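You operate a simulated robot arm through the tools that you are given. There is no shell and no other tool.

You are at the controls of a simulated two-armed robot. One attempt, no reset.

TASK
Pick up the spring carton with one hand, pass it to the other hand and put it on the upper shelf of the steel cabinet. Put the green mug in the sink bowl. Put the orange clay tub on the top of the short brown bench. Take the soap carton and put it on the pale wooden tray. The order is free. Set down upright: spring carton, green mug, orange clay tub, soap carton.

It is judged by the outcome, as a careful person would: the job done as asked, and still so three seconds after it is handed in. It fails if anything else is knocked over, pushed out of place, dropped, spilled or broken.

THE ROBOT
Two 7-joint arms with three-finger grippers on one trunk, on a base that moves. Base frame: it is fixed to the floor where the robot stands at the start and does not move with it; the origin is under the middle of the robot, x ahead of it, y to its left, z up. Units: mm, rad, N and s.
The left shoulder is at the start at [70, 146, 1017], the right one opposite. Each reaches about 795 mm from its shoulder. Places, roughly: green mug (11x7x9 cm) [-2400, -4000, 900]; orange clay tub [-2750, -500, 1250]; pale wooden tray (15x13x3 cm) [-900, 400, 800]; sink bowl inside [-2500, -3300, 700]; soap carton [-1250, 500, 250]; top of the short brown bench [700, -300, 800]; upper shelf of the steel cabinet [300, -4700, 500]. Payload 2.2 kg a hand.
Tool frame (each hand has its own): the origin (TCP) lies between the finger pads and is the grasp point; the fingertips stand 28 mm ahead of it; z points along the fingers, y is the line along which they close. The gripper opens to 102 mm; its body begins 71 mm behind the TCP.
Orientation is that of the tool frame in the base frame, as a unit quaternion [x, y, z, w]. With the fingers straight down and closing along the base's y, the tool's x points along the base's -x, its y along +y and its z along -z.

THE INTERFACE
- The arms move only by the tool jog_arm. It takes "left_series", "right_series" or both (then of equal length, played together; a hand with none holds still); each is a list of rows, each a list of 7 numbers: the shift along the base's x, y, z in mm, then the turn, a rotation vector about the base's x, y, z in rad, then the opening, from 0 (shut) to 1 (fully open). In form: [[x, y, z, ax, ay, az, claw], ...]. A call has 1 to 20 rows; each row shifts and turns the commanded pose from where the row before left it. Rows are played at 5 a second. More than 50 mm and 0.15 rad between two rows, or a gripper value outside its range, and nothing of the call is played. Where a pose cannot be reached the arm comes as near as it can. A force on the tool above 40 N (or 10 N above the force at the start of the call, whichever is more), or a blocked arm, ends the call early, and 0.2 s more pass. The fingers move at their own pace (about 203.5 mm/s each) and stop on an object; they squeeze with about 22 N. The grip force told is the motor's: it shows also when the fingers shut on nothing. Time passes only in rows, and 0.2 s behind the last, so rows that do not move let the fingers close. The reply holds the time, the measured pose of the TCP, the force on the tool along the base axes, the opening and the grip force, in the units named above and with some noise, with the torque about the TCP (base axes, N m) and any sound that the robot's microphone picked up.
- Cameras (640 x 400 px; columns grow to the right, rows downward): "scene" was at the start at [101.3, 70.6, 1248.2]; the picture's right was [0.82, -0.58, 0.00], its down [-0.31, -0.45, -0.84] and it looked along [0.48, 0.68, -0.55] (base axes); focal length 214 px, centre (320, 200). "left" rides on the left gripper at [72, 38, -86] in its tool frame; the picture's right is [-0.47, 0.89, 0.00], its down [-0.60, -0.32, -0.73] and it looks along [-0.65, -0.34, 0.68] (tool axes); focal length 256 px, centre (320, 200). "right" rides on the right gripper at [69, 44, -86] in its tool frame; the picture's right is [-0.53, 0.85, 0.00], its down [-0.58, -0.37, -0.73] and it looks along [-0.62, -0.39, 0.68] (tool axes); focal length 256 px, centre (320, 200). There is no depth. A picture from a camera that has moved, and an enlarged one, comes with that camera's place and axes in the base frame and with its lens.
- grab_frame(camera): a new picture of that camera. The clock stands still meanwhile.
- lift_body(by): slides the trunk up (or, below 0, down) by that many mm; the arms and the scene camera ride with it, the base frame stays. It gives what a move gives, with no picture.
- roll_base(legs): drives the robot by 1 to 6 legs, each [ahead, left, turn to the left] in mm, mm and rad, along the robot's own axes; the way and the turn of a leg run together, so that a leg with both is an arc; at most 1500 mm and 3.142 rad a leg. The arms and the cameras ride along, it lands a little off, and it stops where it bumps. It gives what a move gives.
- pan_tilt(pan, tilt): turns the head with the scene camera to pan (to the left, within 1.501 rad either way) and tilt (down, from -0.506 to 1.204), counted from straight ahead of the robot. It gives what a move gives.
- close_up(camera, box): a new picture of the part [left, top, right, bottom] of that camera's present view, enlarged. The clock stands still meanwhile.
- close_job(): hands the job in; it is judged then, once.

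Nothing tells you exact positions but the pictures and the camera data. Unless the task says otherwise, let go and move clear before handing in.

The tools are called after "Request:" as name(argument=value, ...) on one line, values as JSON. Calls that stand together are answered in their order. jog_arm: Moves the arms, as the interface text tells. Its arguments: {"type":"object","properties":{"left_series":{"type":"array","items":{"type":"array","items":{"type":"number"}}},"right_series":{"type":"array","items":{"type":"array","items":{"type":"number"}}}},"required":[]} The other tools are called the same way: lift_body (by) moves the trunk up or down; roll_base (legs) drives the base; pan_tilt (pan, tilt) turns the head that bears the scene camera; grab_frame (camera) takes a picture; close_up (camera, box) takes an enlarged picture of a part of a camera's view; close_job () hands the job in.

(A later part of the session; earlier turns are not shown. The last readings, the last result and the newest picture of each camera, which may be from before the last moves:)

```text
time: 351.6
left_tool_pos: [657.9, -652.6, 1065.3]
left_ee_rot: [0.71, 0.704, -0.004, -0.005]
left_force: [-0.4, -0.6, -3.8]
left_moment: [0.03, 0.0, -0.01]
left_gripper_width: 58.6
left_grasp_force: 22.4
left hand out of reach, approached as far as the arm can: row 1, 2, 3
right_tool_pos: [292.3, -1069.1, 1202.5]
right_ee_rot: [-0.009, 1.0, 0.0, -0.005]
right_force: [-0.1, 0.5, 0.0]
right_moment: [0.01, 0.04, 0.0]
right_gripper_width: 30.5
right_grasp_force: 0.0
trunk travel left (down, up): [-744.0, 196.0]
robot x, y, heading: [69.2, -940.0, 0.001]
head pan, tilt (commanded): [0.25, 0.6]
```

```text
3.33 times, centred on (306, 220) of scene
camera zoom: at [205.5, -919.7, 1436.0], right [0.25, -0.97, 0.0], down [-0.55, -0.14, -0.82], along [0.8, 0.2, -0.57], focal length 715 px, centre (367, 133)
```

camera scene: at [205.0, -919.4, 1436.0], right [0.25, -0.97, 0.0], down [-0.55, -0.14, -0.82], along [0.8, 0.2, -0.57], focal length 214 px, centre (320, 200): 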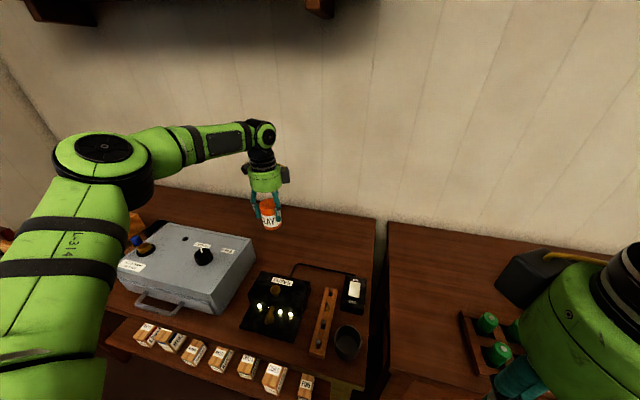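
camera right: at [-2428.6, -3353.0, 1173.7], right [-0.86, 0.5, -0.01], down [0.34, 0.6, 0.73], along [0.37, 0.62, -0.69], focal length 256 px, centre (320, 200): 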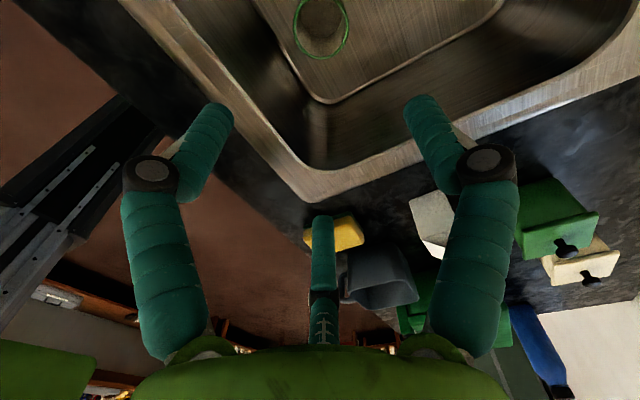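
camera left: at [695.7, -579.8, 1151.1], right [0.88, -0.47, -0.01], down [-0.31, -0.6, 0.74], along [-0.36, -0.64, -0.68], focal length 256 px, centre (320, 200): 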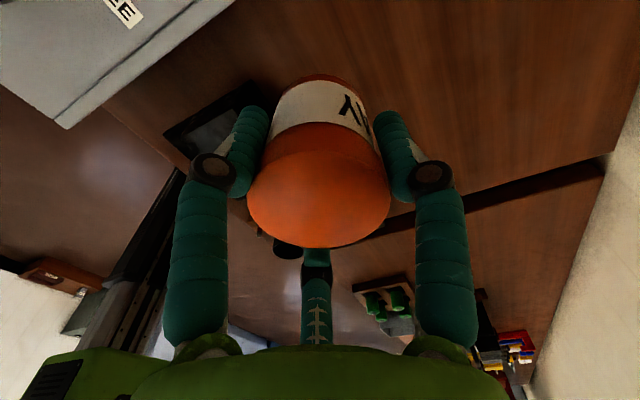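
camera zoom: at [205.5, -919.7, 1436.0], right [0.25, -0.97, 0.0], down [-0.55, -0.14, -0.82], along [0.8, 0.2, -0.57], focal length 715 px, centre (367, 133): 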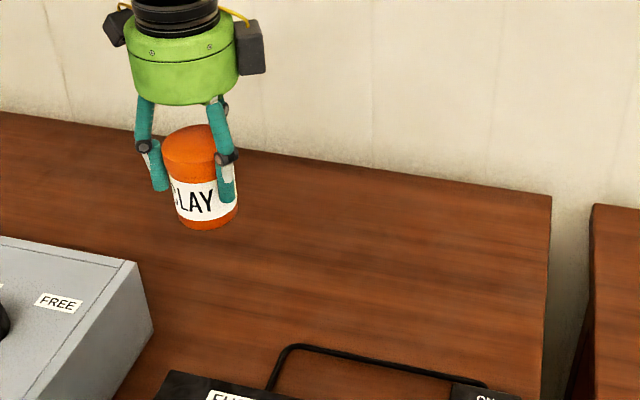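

Request:
roll_base(legs=[[16, 0, 0]])

Request:
lift_body(by=-120)

Request:
close_up(camera="scene", box=[210, 160, 402, 280])

Request:
grab_frame(camera="left")

Request:
grab_frame(camera="scene")

```text
time: 352.4
left_tool_pos: [669.8, -652.5, 1069.1]
left_ee_rot: [0.711, 0.703, -0.004, -0.002]
left_force: [-1.5, 0.3, -2.5]
left_moment: [0.01, -0.09, -0.05]
left_gripper_width: 58.8
left_grasp_force: 21.9
right_tool_pos: [303.8, -1069.4, 1204.0]
right_ee_rot: [-0.008, 1.0, -0.001, -0.004]
right_force: [-0.2, 0.4, -0.9]
right_moment: [0.0, -0.04, 0.0]
right_gripper_width: 30.6
right_grasp_force: 0.1
trunk travel left (down, up): [-744.0, 196.0]
robot x, y, heading: [84.7, -937.5, -0.002]
head pan, tilt (commanded): [0.25, 0.6]
```

```text
time: 353.9
left_tool_pos: [672.7, -653.5, 945.9]
left_ee_rot: [0.71, 0.704, -0.004, -0.004]
left_force: [0.0, 0.6, -3.7]
left_moment: [0.0, -0.02, -0.03]
left_gripper_width: 58.6
left_grasp_force: 22.1
right_tool_pos: [307.1, -1069.7, 1083.4]
right_ee_rot: [-0.009, 1.0, -0.001, -0.006]
right_force: [0.4, 0.1, -0.3]
right_moment: [-0.01, -0.01, 0.0]
right_gripper_width: 30.6
right_grasp_force: 0.0
trunk travel left (down, up): [-624.0, 316.0]
robot x, y, heading: [82.4, -942.0, 0.002]
head pan, tilt (commanded): [0.25, 0.6]
```

```text
3.33 times, centred on (306, 220) of scene
camera zoom: at [221.2, -919.7, 1316.1], right [0.25, -0.97, 0.0], down [-0.55, -0.14, -0.82], along [0.8, 0.2, -0.57], focal length 715 px, centre (367, 133)
```

zoom: 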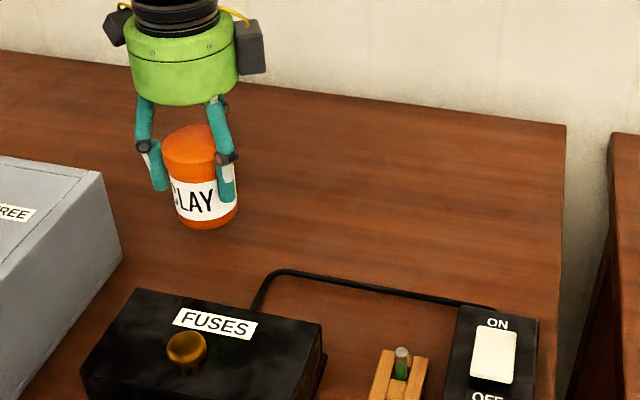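

```text
taken
camera left: at [711.6, -580.0, 1031.6], right [0.88, -0.47, -0.01], down [-0.31, -0.6, 0.74], along [-0.36, -0.64, -0.68], focal length 256 px, centre (320, 200)
```

left: 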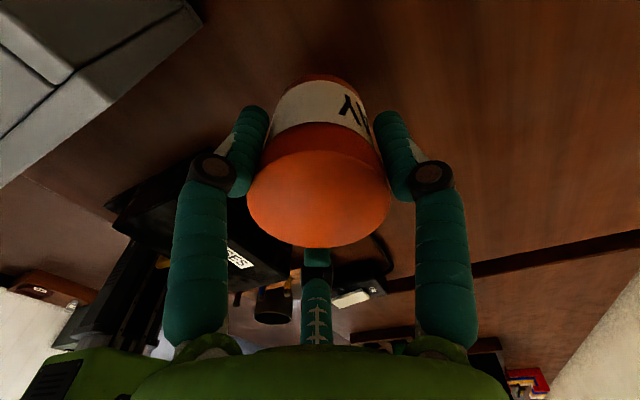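

```text
taken
camera scene: at [221.2, -919.7, 1316.1], right [0.25, -0.97, 0.0], down [-0.55, -0.14, -0.82], along [0.8, 0.2, -0.57], focal length 214 px, centre (320, 200)
```

scene: 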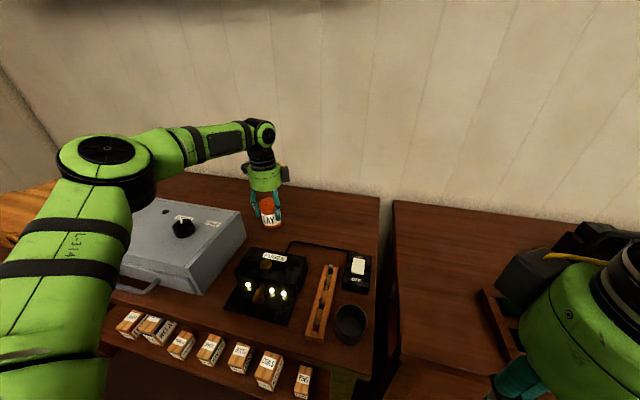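

The spot below the tub is clear. Lowering the trunk, then feeling for the bench with small steps.

Request:
lift_body(by=-45)

Request:
jog_arm(left_series=[[0, 0, -3, 0, 0, 0, 0], [0, 0, -3, 0, 0, 0, 0], [0, 0, -3, 0, 0, 0, 0], [0, 0, 0, 0, 0, 0, 0]])

Request:
close_up(camera="scene", box=[210, 160, 338, 240])

```text
time: 354.8
left_tool_pos: [672.1, -653.4, 904.2]
left_ee_rot: [0.711, 0.704, -0.004, -0.003]
left_force: [-0.9, 0.8, 16.3]
left_moment: [-0.04, -0.04, 0.04]
left_gripper_width: 59.2
left_grasp_force: 21.9
right_tool_pos: [307.2, -1069.9, 1037.3]
right_ee_rot: [-0.009, 1.0, 0.0, -0.004]
right_force: [-0.4, 0.6, -0.4]
right_moment: [-0.03, 0.0, -0.01]
right_gripper_width: 30.5
right_grasp_force: 0.0
trunk travel left (down, up): [-579.0, 361.0]
robot x, y, heading: [83.9, -938.8, -0.001]
head pan, tilt (commanded): [0.25, 0.6]
```

```text
time: 355.8
left_tool_pos: [670.9, -653.9, 895.5]
left_ee_rot: [0.71, 0.704, -0.004, -0.003]
left_force: [2.4, -1.2, 15.5]
left_moment: [-0.17, -0.09, 0.05]
left_gripper_width: 58.7
left_grasp_force: 22.2
right_tool_pos: [305.2, -1070.8, 1037.1]
right_ee_rot: [-0.01, 1.0, 0.0, -0.004]
right_force: [0.9, 0.5, 0.0]
right_moment: [-0.01, 0.02, -0.01]
right_gripper_width: 30.6
right_grasp_force: 0.0
trunk travel left (down, up): [-579.0, 361.0]
robot x, y, heading: [83.9, -939.3, 0.002]
head pan, tilt (commanded): [0.25, 0.6]
```

```text
5.00 times, centred on (274, 200) of scene
camera zoom: at [218.9, -921.4, 1271.4], right [0.25, -0.97, 0.0], down [-0.55, -0.14, -0.83], along [0.8, 0.2, -0.56], focal length 1072 px, centre (550, 200)
```

zoom: 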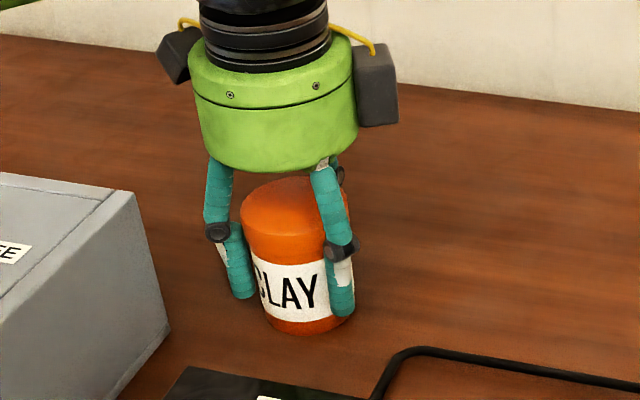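

The tub is on the bench (pressing ~15 N). Relieving the load and releasing.

Request:
jog_arm(left_series=[[0, 0, 2, 0, 0, 0, 0], [0, 0, 1, 0, 0, 0, 0], [0, 0, 0, 0, 0, 0, 0]])

Request:
jog_arm(left_series=[[0, 0, 0, 0, 0, 0, 0.62], [0, 0, 0, 0, 0, 0, 0.68], [0, 0, 0, 0, 0, 0, 0.75], [0, 0, 0, 0, 0, 0, 0.8], [0, 0, 0, 0, 0, 0, 0.8]])

Request:
close_up(camera="scene", box=[210, 160, 338, 240])

Request:
grab_frame(camera="left")

```text
time: 356.6
left_tool_pos: [671.3, -651.6, 894.3]
left_ee_rot: [0.71, 0.704, -0.005, -0.007]
left_force: [-1.0, -0.3, -0.1]
left_moment: [-0.06, -0.02, -0.04]
left_gripper_width: 58.7
left_grasp_force: 21.6
right_tool_pos: [307.3, -1071.0, 1036.8]
right_ee_rot: [-0.009, 1.0, -0.001, -0.006]
right_force: [0.4, 0.7, 0.2]
right_moment: [0.02, 0.0, 0.0]
right_gripper_width: 30.8
right_grasp_force: 0.1
trunk travel left (down, up): [-579.0, 361.0]
robot x, y, heading: [87.4, -942.4, -0.004]
head pan, tilt (commanded): [0.25, 0.6]
```

```text
time: 357.8
left_tool_pos: [672.9, -651.9, 896.1]
left_ee_rot: [0.71, 0.704, -0.004, -0.004]
left_force: [0.3, -0.3, 0.7]
left_moment: [-0.01, 0.03, 0.01]
left_gripper_width: 81.6
left_grasp_force: 0.0
right_tool_pos: [308.0, -1070.1, 1036.3]
right_ee_rot: [-0.01, 1.0, -0.001, -0.005]
right_force: [0.5, 0.2, 0.3]
right_moment: [-0.01, -0.02, 0.01]
right_gripper_width: 30.3
right_grasp_force: 0.0
trunk travel left (down, up): [-579.0, 361.0]
robot x, y, heading: [87.1, -938.0, 0.003]
head pan, tilt (commanded): [0.25, 0.6]
```

```text
5.00 times, centred on (274, 200) of scene
camera zoom: at [220.9, -919.9, 1271.1], right [0.25, -0.97, 0.0], down [-0.55, -0.14, -0.83], along [0.8, 0.2, -0.56], focal length 1072 px, centre (550, 200)
```

zoom: 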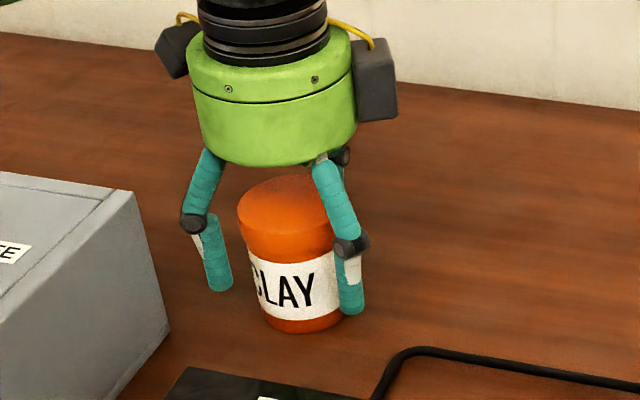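

```text
taken
camera left: at [711.2, -579.6, 981.4], right [0.88, -0.47, -0.01], down [-0.32, -0.6, 0.74], along [-0.35, -0.64, -0.68], focal length 256 px, centre (320, 200)
```

left: 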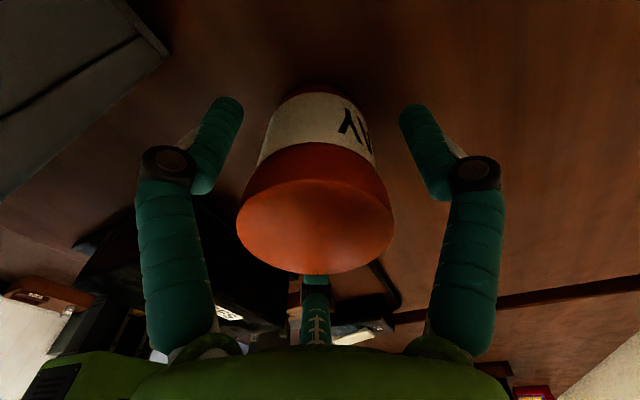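

Tub stands free. Lifting straight up with the trunk.

Request:
lift_body(by=180)

Request:
close_up(camera="scene", box=[190, 180, 382, 300])

Request:
grab_frame(camera="left")

```text
time: 359.8
left_tool_pos: [671.7, -652.4, 1076.7]
left_ee_rot: [0.711, 0.703, -0.004, -0.004]
left_force: [-0.4, 0.5, -0.5]
left_moment: [-0.01, -0.03, 0.02]
left_gripper_width: 81.6
left_grasp_force: 0.1
right_tool_pos: [307.1, -1070.2, 1217.2]
right_ee_rot: [-0.01, 1.0, -0.001, -0.004]
right_force: [-0.1, 0.1, -0.5]
right_moment: [-0.03, -0.02, 0.01]
right_gripper_width: 30.4
right_grasp_force: 0.1
trunk travel left (down, up): [-759.0, 181.0]
robot x, y, heading: [83.7, -938.4, 0.003]
head pan, tilt (commanded): [0.25, 0.6]
```

```text
3.33 times, centred on (286, 240) of scene
camera zoom: at [221.1, -919.9, 1451.0], right [0.25, -0.97, 0.0], down [-0.55, -0.14, -0.83], along [0.8, 0.2, -0.57], focal length 715 px, centre (433, 67)
```

zoom: 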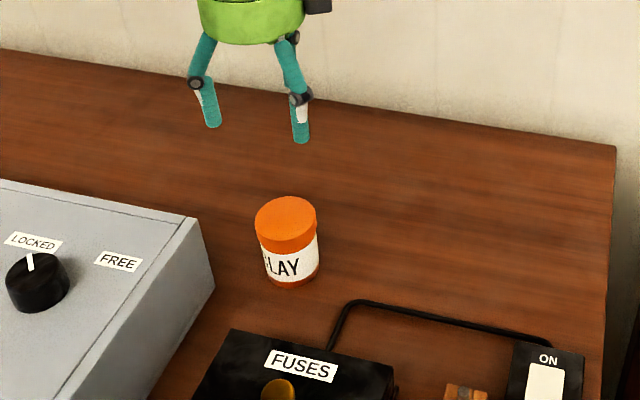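

```text
taken
camera left: at [711.2, -579.6, 1161.1], right [0.88, -0.47, -0.01], down [-0.31, -0.6, 0.74], along [-0.36, -0.64, -0.68], focal length 256 px, centre (320, 200)
```

left: 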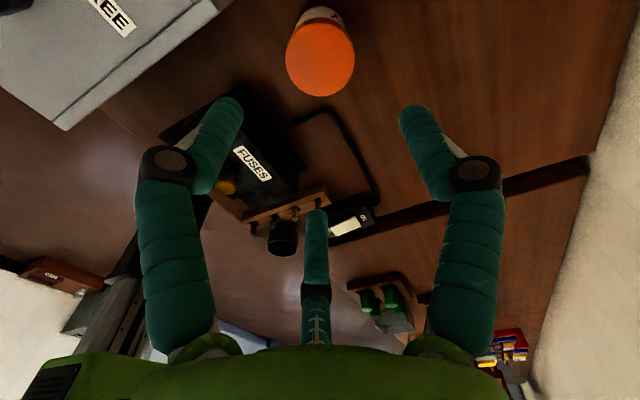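

The clay tub stands upright on the short bench. Last item: soap carton to the tray. Backing away, tucking the left arm, and heading to the small table.

Request:
roll_base(legs=[[-600, 0, 0]])

Request:
jog_arm(left_series=[[-35, 0, 0, 0, 0, 0.1428, 0.3], [-35, 0, 0, 0, 0, 0.1428, 0.3], [-35, 0, 0, 0, 0, 0.1428, 0.3], [-30, 0, 0, 0, 0, 0.1428, 0.3], [-30, 0, 0, 0, 0, 0.1428, 0.3], [-30, 0, 0, 0, 0, 0.1428, 0.3], [-30, 0, 0, 0, 0, 0.1428, 0.3], [0, 0, 0, 0, 0, 0.1428, 0.3], [0, 0, 0, 0, 0, 0.1428, 0.3], [0, 0, 0, 0, 0, 0.1428, 0.3], [0, 0, 0, 0, 0, 0.1428, 0.3]], right_series=[[20, 5, -10, 0, 0, 0, 1], [20, 5, -10, 0, 0, 0, 1], [20, 5, -10, 0, 0, 0, 1], [20, 5, -10, 0, 0, 0, 1], [20, 5, -10, 0, 0, 0, 1], [20, 5, -10, 0, 0, 0, 1], [20, 10, 0, 0, 0, 0, 1], [20, 10, 0, 0, 0, 0, 1], [20, 10, 0, 0, 0, 0, 1], [20, 10, 0, 0, 0, 0, 1], [20, 10, 0, 0, 0, 0, 1]])

Request:
roll_base(legs=[[0, 0, 1.57]])

Request:
pan_tilt(pan=0.5, tilt=0.5)

Request:
grab_frame(camera="scene")

```text
time: 363.1
left_tool_pos: [77.7, -653.2, 1075.5]
left_ee_rot: [0.712, 0.703, -0.004, -0.004]
left_force: [0.4, 0.5, 0.6]
left_moment: [-0.01, 0.01, 0.02]
left_gripper_width: 81.6
left_grasp_force: 0.0
right_tool_pos: [-287.8, -1068.9, 1216.7]
right_ee_rot: [-0.007, 1.0, -0.001, -0.005]
right_force: [0.9, -0.5, 0.1]
right_moment: [0.0, -0.02, -0.02]
right_gripper_width: 30.7
right_grasp_force: 0.1
trunk travel left (down, up): [-759.0, 181.0]
robot x, y, heading: [-511.0, -941.1, -0.006]
head pan, tilt (commanded): [0.25, 0.6]
```

```text
time: 365.6
left_tool_pos: [-147.4, -654.2, 1076.4]
left_ee_rot: [0.005, 1.0, -0.006, -0.001]
left_force: [-0.4, -0.7, -0.7]
left_moment: [-0.03, 0.01, 0.03]
left_gripper_width: 30.5
left_grasp_force: 0.0
right_tool_pos: [-68.8, -990.1, 1155.2]
right_ee_rot: [-0.008, 1.0, -0.001, -0.005]
right_force: [-0.3, 0.5, -0.1]
right_moment: [-0.01, 0.02, 0.0]
right_gripper_width: 102.0
right_grasp_force: 0.1
trunk travel left (down, up): [-759.0, 181.0]
robot x, y, heading: [-511.4, -936.6, -0.002]
head pan, tilt (commanded): [0.25, 0.6]
```

```text
time: 369.8
left_tool_pos: [-790.9, -571.6, 1075.7]
left_ee_rot: [-0.698, 0.716, -0.005, 0.004]
left_force: [0.3, 0.2, 0.4]
left_moment: [-0.03, 0.0, -0.02]
left_gripper_width: 30.6
left_grasp_force: 0.1
right_tool_pos: [-455.3, -497.3, 1156.6]
right_ee_rot: [0.709, -0.705, 0.003, 0.003]
right_force: [-0.1, 0.1, 0.1]
right_moment: [0.01, -0.02, -0.01]
right_gripper_width: 102.0
right_grasp_force: 0.0
trunk travel left (down, up): [-759.0, 181.0]
robot x, y, heading: [-510.7, -936.0, 1.56]
head pan, tilt (commanded): [0.25, 0.6]
```

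```text
time: 370.5
left_tool_pos: [-792.4, -572.7, 1076.7]
left_ee_rot: [-0.698, 0.716, -0.004, 0.005]
left_force: [-0.1, 0.3, 0.4]
left_moment: [0.03, -0.02, -0.01]
left_gripper_width: 30.5
left_grasp_force: 0.2
right_tool_pos: [-454.6, -495.8, 1156.4]
right_ee_rot: [0.709, -0.705, 0.005, 0.003]
right_force: [0.6, 0.1, -0.7]
right_moment: [-0.03, 0.0, 0.02]
right_gripper_width: 102.1
right_grasp_force: 0.0
trunk travel left (down, up): [-759.0, 181.0]
robot x, y, heading: [-512.5, -943.6, 1.558]
head pan, tilt (commanded): [0.499, 0.499]
```

```text
taken
camera scene: at [-553.1, -809.9, 1460.1], right [0.88, 0.47, 0.0], down [0.22, -0.42, -0.88], along [-0.41, 0.78, -0.48], focal length 214 px, centre (320, 200)
```

scene: 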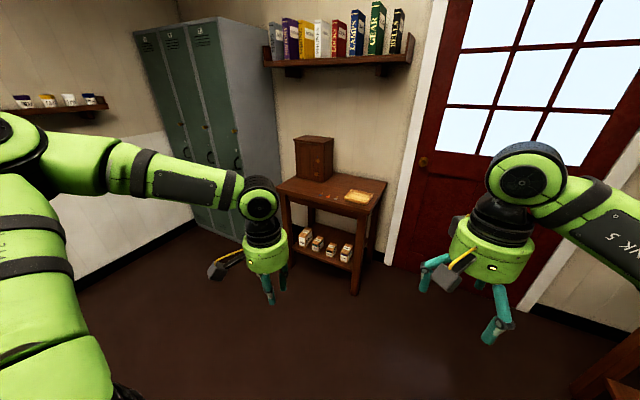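

Facing the small table again. I'll re-pose the right hand to point forward with thumb up (as for the springs), and pull the left hand back further.

Request:
jog_arm(right_series=[[-9, 5, 30, 0, 0, 0, 1], [-9, 5, 30, 0, 0, 0, 1], [-9, 5, 30, 0, 0, 0, 1], [-9, 5, 30, 0, 0, 0, 1], [-9, 5, 30, 0, 0, 0, 1], [-6, 5, 30, 0, 0, 0, 1]], left_series=[[0, -10, 15, 0, 0, 0, 0.3], [0, -10, 15, 0, 0, 0, 0.3], [0, -10, 15, 0, 0, 0, 0.3], [0, -10, 15, 0, 0, 0, 0.3], [0, -10, 15, 0, 0, 0, 0.3], [0, -10, 15, 0, 0, 0, 0.3]])

Request:
jog_arm(right_series=[[0, 10, -20, 0.0864, 0.0864, -0.0864, 1], [0, 10, -20, 0.0864, 0.0864, -0.0864, 1], [0, 10, -20, 0.0864, 0.0864, -0.0864, 1], [0, 10, -20, 0.0864, 0.0864, -0.0864, 1], [0, 10, -20, 0.0864, 0.0864, -0.0864, 1], [0, 10, -20, 0.0864, 0.0864, -0.0864, 1], [0, 10, -20, 0.0864, 0.0864, -0.0864, 1], [0, 10, -20, 0.0864, 0.0864, -0.0864, 1], [0, 10, -20, 0.0864, 0.0864, -0.0864, 1], [0, 10, -20, 0.0864, 0.0864, -0.0864, 1], [0, 10, -20, 0.0864, 0.0864, -0.0864, 1], [0, 10, -20, 0.0864, 0.0864, -0.0864, 1], [0, 10, -20, 0.0864, 0.0864, -0.0864, 1], [0, 10, -20, 0.0864, 0.0864, -0.0864, 1]])

Request:
grab_frame(camera="scene")

```text
time: 371.9
left_tool_pos: [-792.1, -635.3, 1166.9]
left_ee_rot: [-0.698, 0.716, -0.005, 0.006]
left_force: [-1.2, -1.0, 0.3]
left_moment: [0.01, -0.04, 0.0]
left_gripper_width: 30.6
left_grasp_force: 0.0
right_tool_pos: [-505.3, -470.8, 1338.0]
right_ee_rot: [0.709, -0.705, 0.004, 0.002]
right_force: [-0.4, -0.7, -0.2]
right_moment: [0.02, -0.03, 0.01]
right_gripper_width: 101.9
right_grasp_force: 0.1
trunk travel left (down, up): [-759.0, 181.0]
robot x, y, heading: [-509.0, -939.2, 1.558]
head pan, tilt (commanded): [0.499, 0.499]
```

```text
time: 374.9
left_tool_pos: [-793.0, -631.9, 1165.6]
left_ee_rot: [-0.698, 0.716, -0.004, 0.004]
left_force: [-0.7, 0.0, 0.1]
left_moment: [0.0, -0.02, 0.01]
left_gripper_width: 30.6
left_grasp_force: 0.1
right_tool_pos: [-513.4, -331.8, 1056.9]
right_ee_rot: [-0.005, 0.706, 0.708, -0.002]
right_force: [-0.4, -0.2, -0.7]
right_moment: [-0.04, 0.02, -0.02]
right_gripper_width: 101.8
right_grasp_force: 0.2
right hand out of reach, approached as far as the arm can: row 11
trunk travel left (down, up): [-759.0, 181.0]
robot x, y, heading: [-512.0, -938.0, 1.557]
head pan, tilt (commanded): [0.499, 0.499]
```

```text
taken
camera scene: at [-554.3, -809.2, 1460.1], right [0.88, 0.47, 0.0], down [0.22, -0.42, -0.88], along [-0.41, 0.78, -0.48], focal length 214 px, centre (320, 200)
```

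scene: 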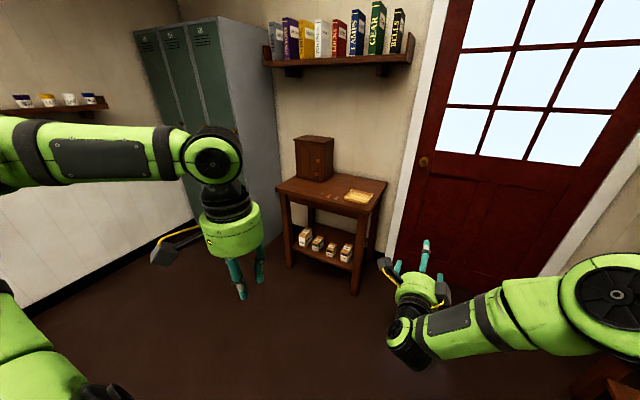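

Request:
roll_base(legs=[[0, 0, 0.012], [0, 680, 0]])

Request:
lift_body(by=-680)

Request:
roll_base(legs=[[430, 0, 0]])

Request:
pan_tilt(pan=0.0, tilt=0.4)

Request:
grab_frame(camera="scene")

Request:
grab_frame(camera="right")

```text
time: 379.0
left_tool_pos: [-1481.8, -640.1, 1165.8]
left_ee_rot: [-0.705, 0.709, -0.004, 0.004]
left_force: [0.6, 0.0, -0.2]
left_moment: [0.02, 0.0, -0.01]
left_gripper_width: 30.6
left_grasp_force: 0.0
right_tool_pos: [-1207.5, -333.4, 1057.0]
right_ee_rot: [-0.013, 0.707, 0.707, -0.01]
right_force: [0.9, -0.4, 0.2]
right_moment: [-0.01, 0.01, 0.01]
right_gripper_width: 102.2
right_grasp_force: 0.1
trunk travel left (down, up): [-759.0, 181.0]
robot x, y, heading: [-1195.0, -935.5, 1.578]
head pan, tilt (commanded): [0.499, 0.499]
```

```text
refused: -680 is not a number from -400 to 400
```

```text
time: 381.6
left_tool_pos: [-1483.0, -212.8, 1166.2]
left_ee_rot: [-0.705, 0.709, -0.004, 0.005]
left_force: [-0.3, -0.1, 0.9]
left_moment: [0.02, 0.0, -0.01]
left_gripper_width: 30.7
left_grasp_force: 0.1
right_tool_pos: [-1211.0, 93.9, 1057.6]
right_ee_rot: [-0.011, 0.707, 0.707, -0.007]
right_force: [-0.2, -0.3, 0.7]
right_moment: [0.01, 0.03, 0.0]
right_gripper_width: 102.3
right_grasp_force: 0.1
trunk travel left (down, up): [-759.0, 181.0]
robot x, y, heading: [-1198.9, -512.3, 1.573]
head pan, tilt (commanded): [0.499, 0.499]
```

```text
time: 382.6
left_tool_pos: [-1484.5, -212.0, 1166.4]
left_ee_rot: [-0.705, 0.709, -0.004, 0.004]
left_force: [0.3, 0.7, 0.4]
left_moment: [0.0, 0.03, 0.04]
left_gripper_width: 30.7
left_grasp_force: 0.1
right_tool_pos: [-1209.6, 95.2, 1056.6]
right_ee_rot: [-0.012, 0.707, 0.707, -0.009]
right_force: [0.1, -1.2, 0.0]
right_moment: [-0.05, 0.0, -0.01]
right_gripper_width: 101.9
right_grasp_force: 0.1
trunk travel left (down, up): [-759.0, 181.0]
robot x, y, heading: [-1192.6, -511.9, 1.582]
head pan, tilt (commanded): [0.0, 0.4]
```

```text
taken
camera scene: at [-1198.6, -371.3, 1469.3], right [1.0, 0.01, 0.0], down [0.0, -0.39, -0.92], along [-0.01, 0.92, -0.39], focal length 214 px, centre (320, 200)
```

scene: 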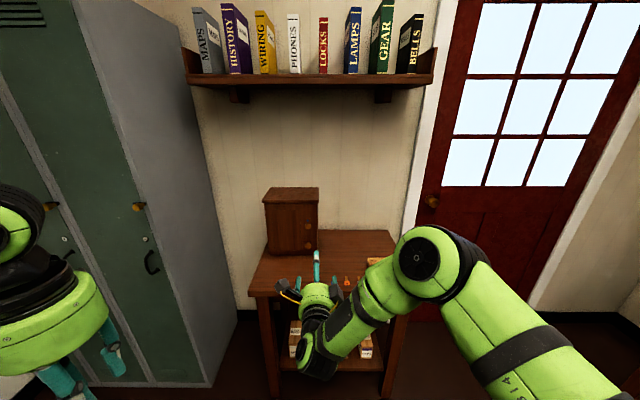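

```text
taken
camera right: at [-1277.6, 6.7, 1100.6], right [0.53, 0.02, 0.85], down [0.6, -0.71, -0.36], along [0.6, 0.7, -0.39], focal length 256 px, centre (320, 200)
```

right: 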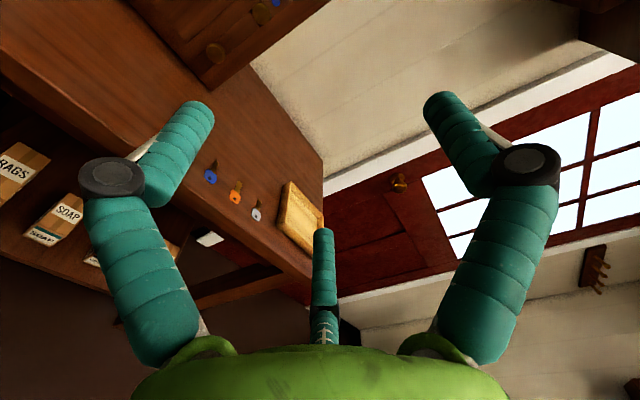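

The trunk move is limited to 400 mm per call; the hand is still clear of the table front, so lowering in two steps.

Request:
lift_body(by=-400)

Request:
lift_body(by=-285)

Request:
pan_tilt(pan=0.0, tilt=0.45)

Request:
grab_frame(camera="scene")

Request:
grab_frame(camera="right")

Request:
close_up(camera="scene", box=[230, 140, 422, 260])

```text
time: 386.4
left_tool_pos: [-1484.0, -211.8, 765.5]
left_ee_rot: [-0.706, 0.709, -0.004, 0.005]
left_force: [0.4, 0.6, 0.6]
left_moment: [0.0, -0.03, 0.0]
left_gripper_width: 30.4
left_grasp_force: 0.1
right_tool_pos: [-1210.3, 94.5, 657.6]
right_ee_rot: [-0.011, 0.706, 0.708, -0.008]
right_force: [0.1, 0.0, 1.3]
right_moment: [0.02, 0.0, 0.01]
right_gripper_width: 102.2
right_grasp_force: 0.0
trunk travel left (down, up): [-359.0, 581.0]
robot x, y, heading: [-1195.6, -509.7, 1.575]
head pan, tilt (commanded): [0.0, 0.4]
```

```text
time: 389.3
left_tool_pos: [-1483.8, -213.0, 481.1]
left_ee_rot: [-0.705, 0.709, -0.003, 0.004]
left_force: [0.4, -0.3, -0.3]
left_moment: [0.01, 0.03, 0.0]
left_gripper_width: 30.7
left_grasp_force: 0.0
right_tool_pos: [-1211.2, 94.8, 370.7]
right_ee_rot: [-0.011, 0.707, 0.707, -0.008]
right_force: [0.4, -0.9, -0.1]
right_moment: [0.04, -0.01, 0.04]
right_gripper_width: 101.9
right_grasp_force: 0.0
trunk travel left (down, up): [-74.0, 866.0]
robot x, y, heading: [-1195.6, -509.7, 1.57]
head pan, tilt (commanded): [0.0, 0.4]
```

```text
time: 389.9
left_tool_pos: [-1484.3, -211.4, 481.2]
left_ee_rot: [-0.704, 0.71, -0.003, 0.005]
left_force: [0.2, 0.3, 1.1]
left_moment: [0.0, 0.01, -0.01]
left_gripper_width: 30.4
left_grasp_force: 0.0
right_tool_pos: [-1210.9, 95.0, 371.4]
right_ee_rot: [-0.011, 0.708, 0.706, -0.008]
right_force: [-0.1, -0.6, -0.4]
right_moment: [0.02, -0.02, 0.03]
right_gripper_width: 102.1
right_grasp_force: 0.1
trunk travel left (down, up): [-74.0, 866.0]
robot x, y, heading: [-1198.9, -511.7, 1.572]
head pan, tilt (commanded): [0.0, 0.45]
```

```text
taken
camera scene: at [-1198.4, -372.0, 779.6], right [1.0, 0.01, 0.0], down [0.0, -0.43, -0.9], along [0.0, 0.9, -0.43], focal length 214 px, centre (320, 200)
```

scene: 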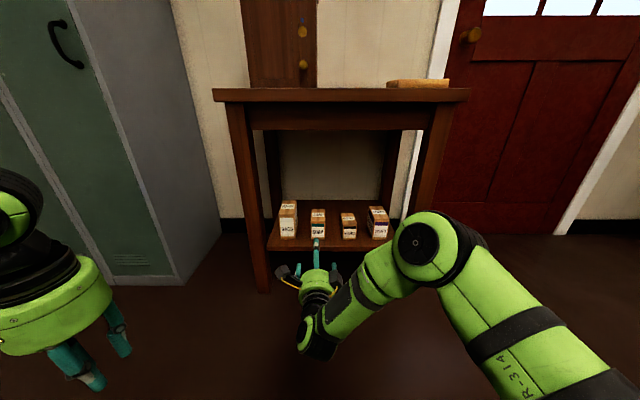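

```text
taken
camera right: at [-1277.6, 6.7, 415.6], right [0.53, 0.02, 0.85], down [0.6, -0.71, -0.36], along [0.6, 0.7, -0.39], focal length 256 px, centre (320, 200)
```

right: 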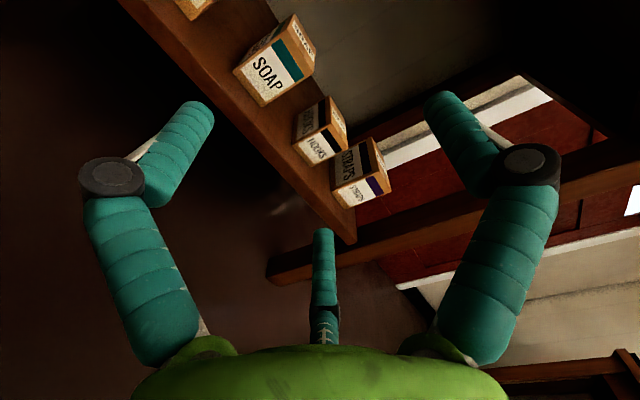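

```text
3.33 times, centred on (326, 200) of scene
camera zoom: at [-1198.4, -372.0, 779.6], right [1.0, 0.01, 0.0], down [0.0, -0.43, -0.9], along [0.0, 0.9, -0.43], focal length 715 px, centre (300, 200)
```

zoom: 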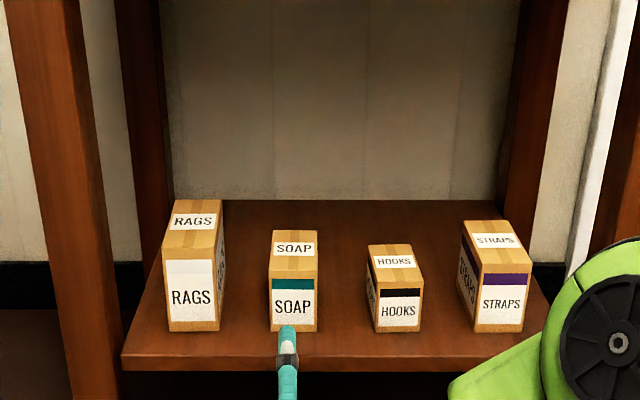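

Request:
close_up(camera="right", box=[200, 0, 360, 100])

Request:
close_up(camera="scene", box=[280, 190, 360, 240])

```text
4.00 times, centred on (280, 50) of right
camera zoom: at [-1277.6, 6.7, 415.6], right [0.53, 0.02, 0.85], down [0.6, -0.71, -0.36], along [0.6, 0.7, -0.39], focal length 1024 px, centre (480, 800)
```

zoom: 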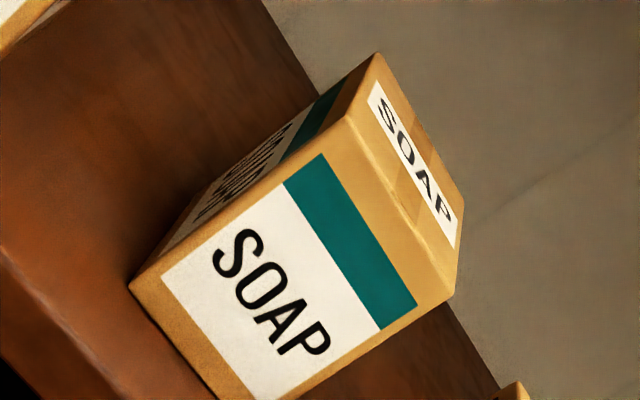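

```text
8.00 times, centred on (320, 215) of scene
camera zoom: at [-1198.4, -372.0, 779.6], right [1.0, 0.01, 0.0], down [0.0, -0.43, -0.9], along [0.0, 0.9, -0.43], focal length 1716 px, centre (320, 80)
```

zoom: 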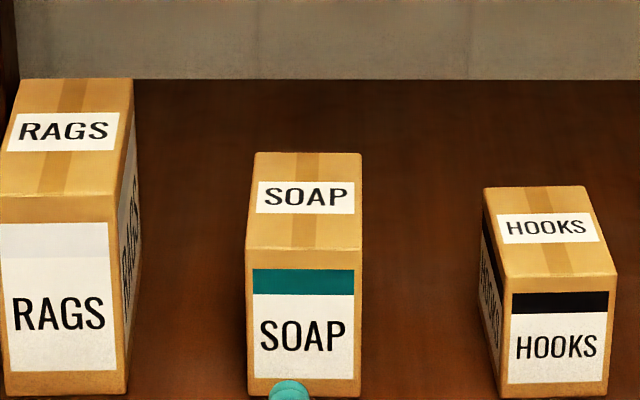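

SOAP re-measured: x centre −1210, front y 351, top z 337. Lowering the hand to grasp height and rolling in part-way.

Request:
jog_arm(right_series=[[0, 0, -12, 0, 0, 0, 0.95], [0, 0, -12, 0, 0, 0, 0.95], [0, 0, -12, 0, 0, 0, 0.95], [0, 0, -10, 0, 0, 0, 0.95], [0, 0, 0, 0, 0, 0, 0.95]])

Request:
roll_base(legs=[[170, 0, 0]])

Request:
grab_frame(camera="scene")

Request:
close_up(camera="scene", box=[240, 200, 400, 300])

Request:
grab_frame(camera="right")

```text
time: 391.1
left_tool_pos: [-1485.3, -210.9, 481.6]
left_ee_rot: [-0.705, 0.709, -0.004, 0.005]
left_force: [-0.1, 0.4, -0.3]
left_moment: [-0.02, -0.01, -0.03]
left_gripper_width: 30.7
left_grasp_force: 0.0
right_tool_pos: [-1224.9, 89.5, 338.0]
right_ee_rot: [-0.009, 0.71, 0.705, -0.006]
right_force: [0.0, 0.4, 0.8]
right_moment: [0.02, 0.0, -0.01]
right_gripper_width: 97.0
right_grasp_force: 0.0
right hand out of reach, approached as far as the arm can: row 2, 3, 4
trunk travel left (down, up): [-74.0, 866.0]
robot x, y, heading: [-1195.6, -513.5, 1.577]
head pan, tilt (commanded): [0.0, 0.45]
```

```text
time: 392.6
left_tool_pos: [-1483.5, -45.0, 481.4]
left_ee_rot: [-0.704, 0.71, -0.004, 0.005]
left_force: [0.0, -0.2, -0.3]
left_moment: [0.01, 0.03, 0.0]
left_gripper_width: 30.8
left_grasp_force: 0.1
right_tool_pos: [-1225.3, 255.9, 338.1]
right_ee_rot: [-0.011, 0.709, 0.705, -0.006]
right_force: [0.0, -0.1, -0.5]
right_moment: [0.0, 0.02, 0.02]
right_gripper_width: 96.9
right_grasp_force: 0.0
trunk travel left (down, up): [-74.0, 866.0]
robot x, y, heading: [-1198.9, -343.9, 1.575]
head pan, tilt (commanded): [0.0, 0.45]
```

```text
taken
camera scene: at [-1199.2, -204.8, 779.6], right [1.0, 0.0, 0.0], down [0.0, -0.44, -0.9], along [0.0, 0.9, -0.44], focal length 214 px, centre (320, 200)
```

scene: 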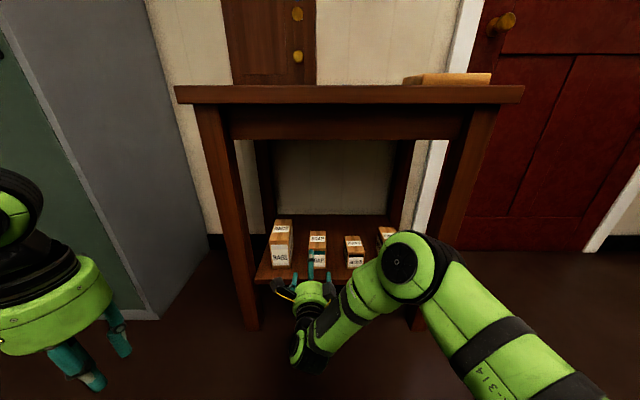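

```text
4.00 times, centred on (320, 250) of scene
camera zoom: at [-1199.2, -204.8, 779.6], right [1.0, 0.0, 0.0], down [0.0, -0.44, -0.9], along [0.0, 0.9, -0.44], focal length 858 px, centre (320, 0)
```

zoom: 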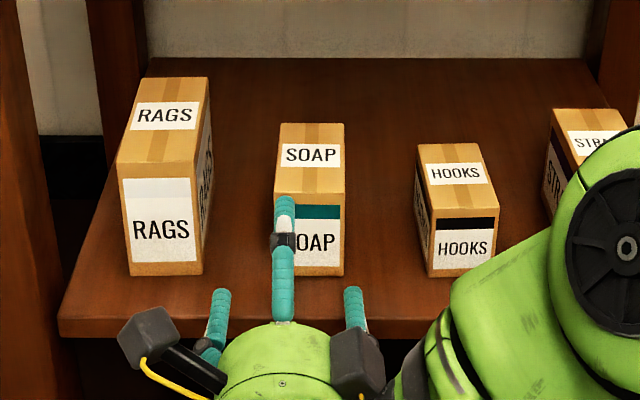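

```text
taken
camera right: at [-1292.5, 168.9, 382.7], right [0.53, 0.02, 0.85], down [0.59, -0.72, -0.36], along [0.6, 0.69, -0.39], focal length 256 px, centre (320, 200)
```

right: 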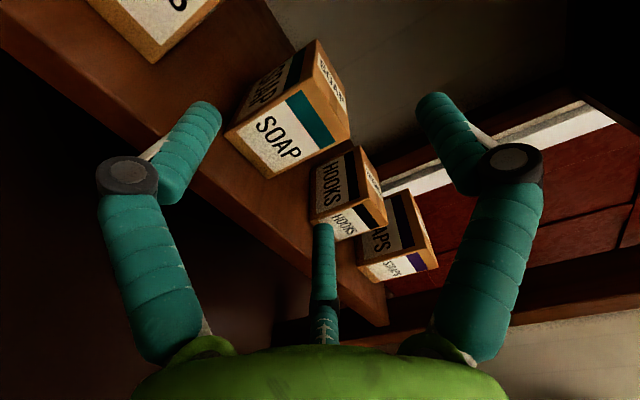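

The arm is at its low limit, so I'll use the trunk and base for the final alignment: down 13 mm, right 15 mm.

Request:
lift_body(by=-13)

Request:
roll_base(legs=[[0, -15, 0]])

Request:
close_up(camera="scene", box=[260, 210, 388, 290])

Request:
grab_frame(camera="right")

```text
time: 393.2
left_tool_pos: [-1485.1, -44.7, 468.3]
left_ee_rot: [-0.705, 0.709, -0.004, 0.004]
left_force: [-0.7, 0.3, 0.1]
left_moment: [-0.02, 0.01, 0.0]
left_gripper_width: 30.5
left_grasp_force: 0.1
right_tool_pos: [-1225.5, 256.2, 326.1]
right_ee_rot: [-0.01, 0.709, 0.705, -0.005]
right_force: [0.0, 0.8, 0.0]
right_moment: [-0.01, -0.02, 0.0]
right_gripper_width: 97.0
right_grasp_force: 0.1
trunk travel left (down, up): [-61.0, 879.0]
robot x, y, heading: [-1194.7, -348.8, 1.575]
head pan, tilt (commanded): [0.0, 0.45]
```

```text
time: 393.9
left_tool_pos: [-1470.6, -44.1, 468.1]
left_ee_rot: [-0.705, 0.709, -0.004, 0.005]
left_force: [0.3, -0.1, 0.3]
left_moment: [-0.02, -0.01, 0.0]
left_gripper_width: 30.6
left_grasp_force: 0.1
right_tool_pos: [-1212.2, 256.3, 326.3]
right_ee_rot: [-0.01, 0.709, 0.705, -0.006]
right_force: [0.0, -0.1, -0.4]
right_moment: [0.02, 0.0, -0.02]
right_gripper_width: 97.0
right_grasp_force: 0.0
trunk travel left (down, up): [-61.0, 879.0]
robot x, y, heading: [-1183.7, -347.2, 1.574]
head pan, tilt (commanded): [0.0, 0.45]
```

```text
5.00 times, centred on (324, 250) of scene
camera zoom: at [-1184.4, -204.7, 766.6], right [1.0, 0.01, 0.0], down [0.0, -0.44, -0.9], along [0.0, 0.9, -0.44], focal length 1072 px, centre (300, -50)
```

zoom: 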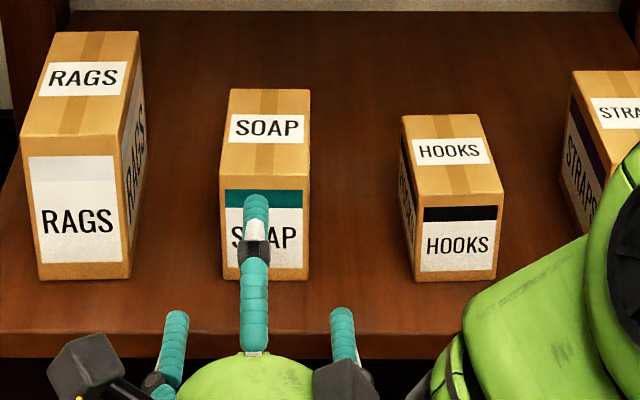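

```text
taken
camera right: at [-1277.7, 168.9, 369.7], right [0.53, 0.02, 0.85], down [0.59, -0.72, -0.36], along [0.6, 0.69, -0.39], focal length 256 px, centre (320, 200)
```

right: 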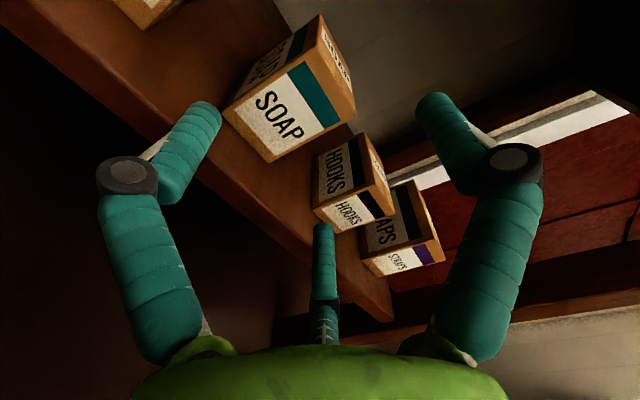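

Fingers are centred on SOAP. Rolling forward to straddle it.

Request:
roll_base(legs=[[90, 0, 0]])

Request:
close_up(camera="scene", box=[260, 230, 388, 310])

Request:
grab_frame(camera="right")

Request:
grab_frame(camera="scene")

```text
time: 395.1
left_tool_pos: [-1470.6, 45.1, 468.0]
left_ee_rot: [-0.705, 0.709, -0.004, 0.005]
left_force: [-0.1, -0.2, -0.1]
left_moment: [0.02, 0.02, 0.03]
left_gripper_width: 30.7
left_grasp_force: 0.0
right_tool_pos: [-1211.7, 345.2, 326.5]
right_ee_rot: [-0.01, 0.709, 0.705, -0.007]
right_force: [0.0, -0.5, -0.4]
right_moment: [0.0, -0.01, -0.02]
right_gripper_width: 97.2
right_grasp_force: 0.1
trunk travel left (down, up): [-61.0, 879.0]
robot x, y, heading: [-1187.6, -252.9, 1.577]
head pan, tilt (commanded): [0.0, 0.45]
```

```text
5.00 times, centred on (324, 270) of scene
camera zoom: at [-1185.0, -114.7, 766.6], right [1.0, 0.01, 0.0], down [0.0, -0.44, -0.9], along [-0.01, 0.9, -0.44], focal length 1072 px, centre (300, -150)
```

zoom: 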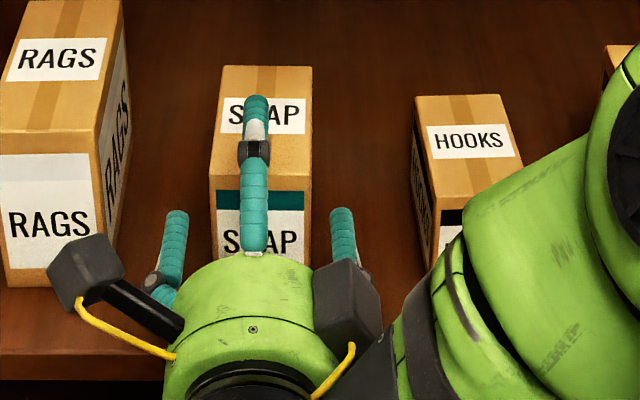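

```text
taken
camera right: at [-1278.6, 258.9, 369.8], right [0.53, 0.02, 0.85], down [0.6, -0.72, -0.36], along [0.6, 0.69, -0.39], focal length 256 px, centre (320, 200)
```

right: 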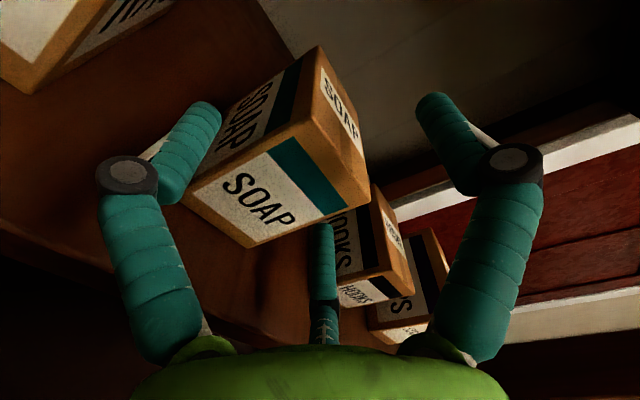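

```text
taken
camera scene: at [-1185.0, -114.7, 766.6], right [1.0, 0.01, 0.0], down [0.0, -0.44, -0.9], along [-0.01, 0.9, -0.44], focal length 214 px, centre (320, 200)
```

scene: 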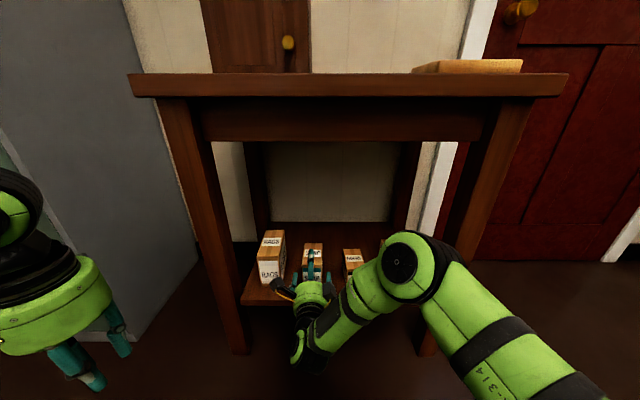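

Request:
roll_base(legs=[[38, 0, 0]])

Request:
close_up(camera="scene", box=[260, 230, 388, 310])

Request:
grab_frame(camera="right")

```text
time: 395.9
left_tool_pos: [-1471.3, 82.3, 467.6]
left_ee_rot: [-0.706, 0.708, -0.004, 0.005]
left_force: [-0.2, -0.1, 0.4]
left_moment: [-0.04, -0.02, 0.01]
left_gripper_width: 30.6
left_grasp_force: 0.1
right_tool_pos: [-1211.8, 383.9, 325.8]
right_ee_rot: [-0.01, 0.708, 0.706, -0.007]
right_force: [0.0, 1.1, 0.3]
right_moment: [0.02, -0.06, 0.0]
right_gripper_width: 96.9
right_grasp_force: 0.0
trunk travel left (down, up): [-61.0, 879.0]
robot x, y, heading: [-1187.2, -219.3, 1.582]
head pan, tilt (commanded): [0.0, 0.45]
```

```text
5.00 times, centred on (324, 270) of scene
camera zoom: at [-1185.4, -76.9, 766.6], right [1.0, 0.01, 0.0], down [0.0, -0.44, -0.9], along [-0.01, 0.9, -0.44], focal length 1072 px, centre (300, -150)
```

zoom: 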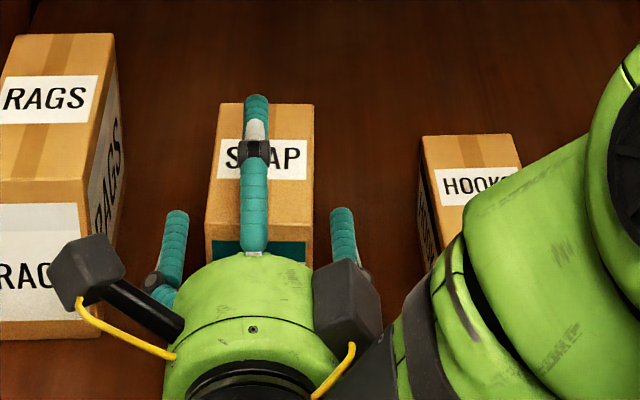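

```text
taken
camera right: at [-1279.3, 296.6, 369.7], right [0.53, 0.02, 0.85], down [0.6, -0.72, -0.36], along [0.6, 0.69, -0.39], focal length 256 px, centre (320, 200)
```

right: 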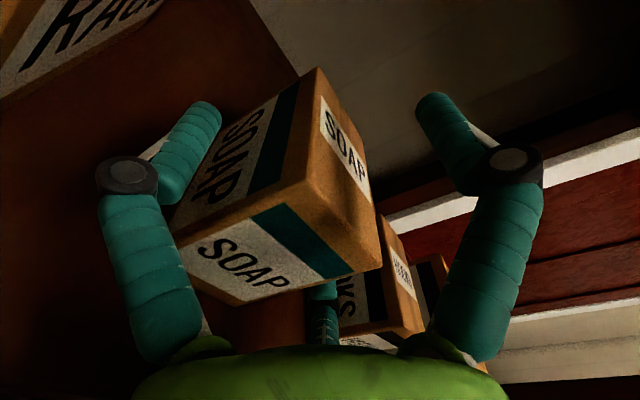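

Straddled correctly. Closing on the soap carton.

Request:
jog_arm(right_series=[[0, 0, 0, 0, 0, 0, 0.8], [0, 0, 0, 0, 0, 0, 0.7], [0, 0, 0, 0, 0, 0, 0.5], [0, 0, 0, 0, 0, 0, 0], [0, 0, 0, 0, 0, 0, 0], [0, 0, 0, 0, 0, 0, 0], [0, 0, 0, 0, 0, 0, 0]])

Request:
lift_body(by=8)

Request:
close_up(camera="scene", box=[260, 230, 388, 310])

Request:
grab_frame(camera="right")

```text
time: 397.5
left_tool_pos: [-1471.9, 82.0, 468.3]
left_ee_rot: [-0.706, 0.708, -0.005, 0.005]
left_force: [0.0, 0.1, -0.5]
left_moment: [-0.01, 0.01, 0.01]
left_gripper_width: 30.8
left_grasp_force: 0.0
right_tool_pos: [-1211.8, 383.7, 325.9]
right_ee_rot: [-0.011, 0.709, 0.705, -0.007]
right_force: [1.5, -0.4, -0.8]
right_moment: [-0.05, 0.02, 0.01]
right_gripper_width: 68.2
right_grasp_force: 22.1
trunk travel left (down, up): [-61.0, 879.0]
robot x, y, heading: [-1184.3, -215.6, 1.582]
head pan, tilt (commanded): [0.0, 0.45]
```

```text
time: 398.1
left_tool_pos: [-1470.3, 82.2, 476.1]
left_ee_rot: [-0.706, 0.708, -0.005, 0.004]
left_force: [0.0, 0.0, -1.2]
left_moment: [0.02, 0.04, -0.02]
left_gripper_width: 30.5
left_grasp_force: 0.1
right_tool_pos: [-1212.5, 383.5, 333.1]
right_ee_rot: [-0.01, 0.709, 0.705, -0.007]
right_force: [0.6, 0.4, -4.1]
right_moment: [-0.09, -0.01, 0.03]
right_gripper_width: 68.5
right_grasp_force: 22.1
trunk travel left (down, up): [-69.0, 871.0]
robot x, y, heading: [-1182.0, -217.4, 1.582]
head pan, tilt (commanded): [0.0, 0.45]
```

```text
5.00 times, centred on (324, 270) of scene
camera zoom: at [-1185.4, -76.4, 774.5], right [1.0, 0.01, 0.0], down [0.0, -0.44, -0.9], along [-0.01, 0.9, -0.44], focal length 1072 px, centre (300, -150)
```

zoom: 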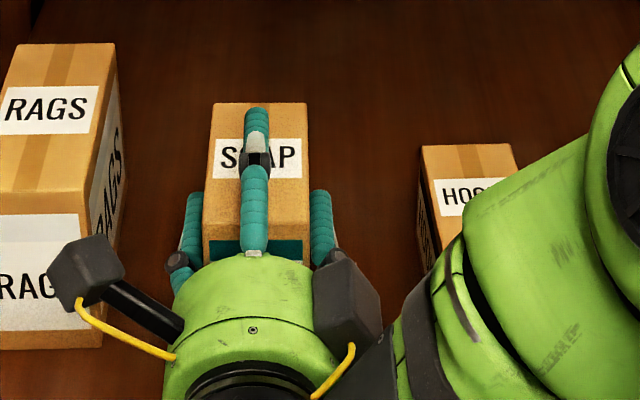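

```text
taken
camera right: at [-1279.4, 296.6, 377.2], right [0.53, 0.02, 0.85], down [0.6, -0.72, -0.36], along [0.6, 0.69, -0.39], focal length 256 px, centre (320, 200)
```

right: 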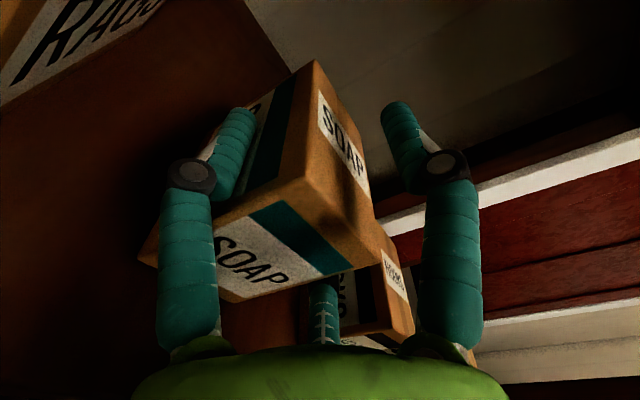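

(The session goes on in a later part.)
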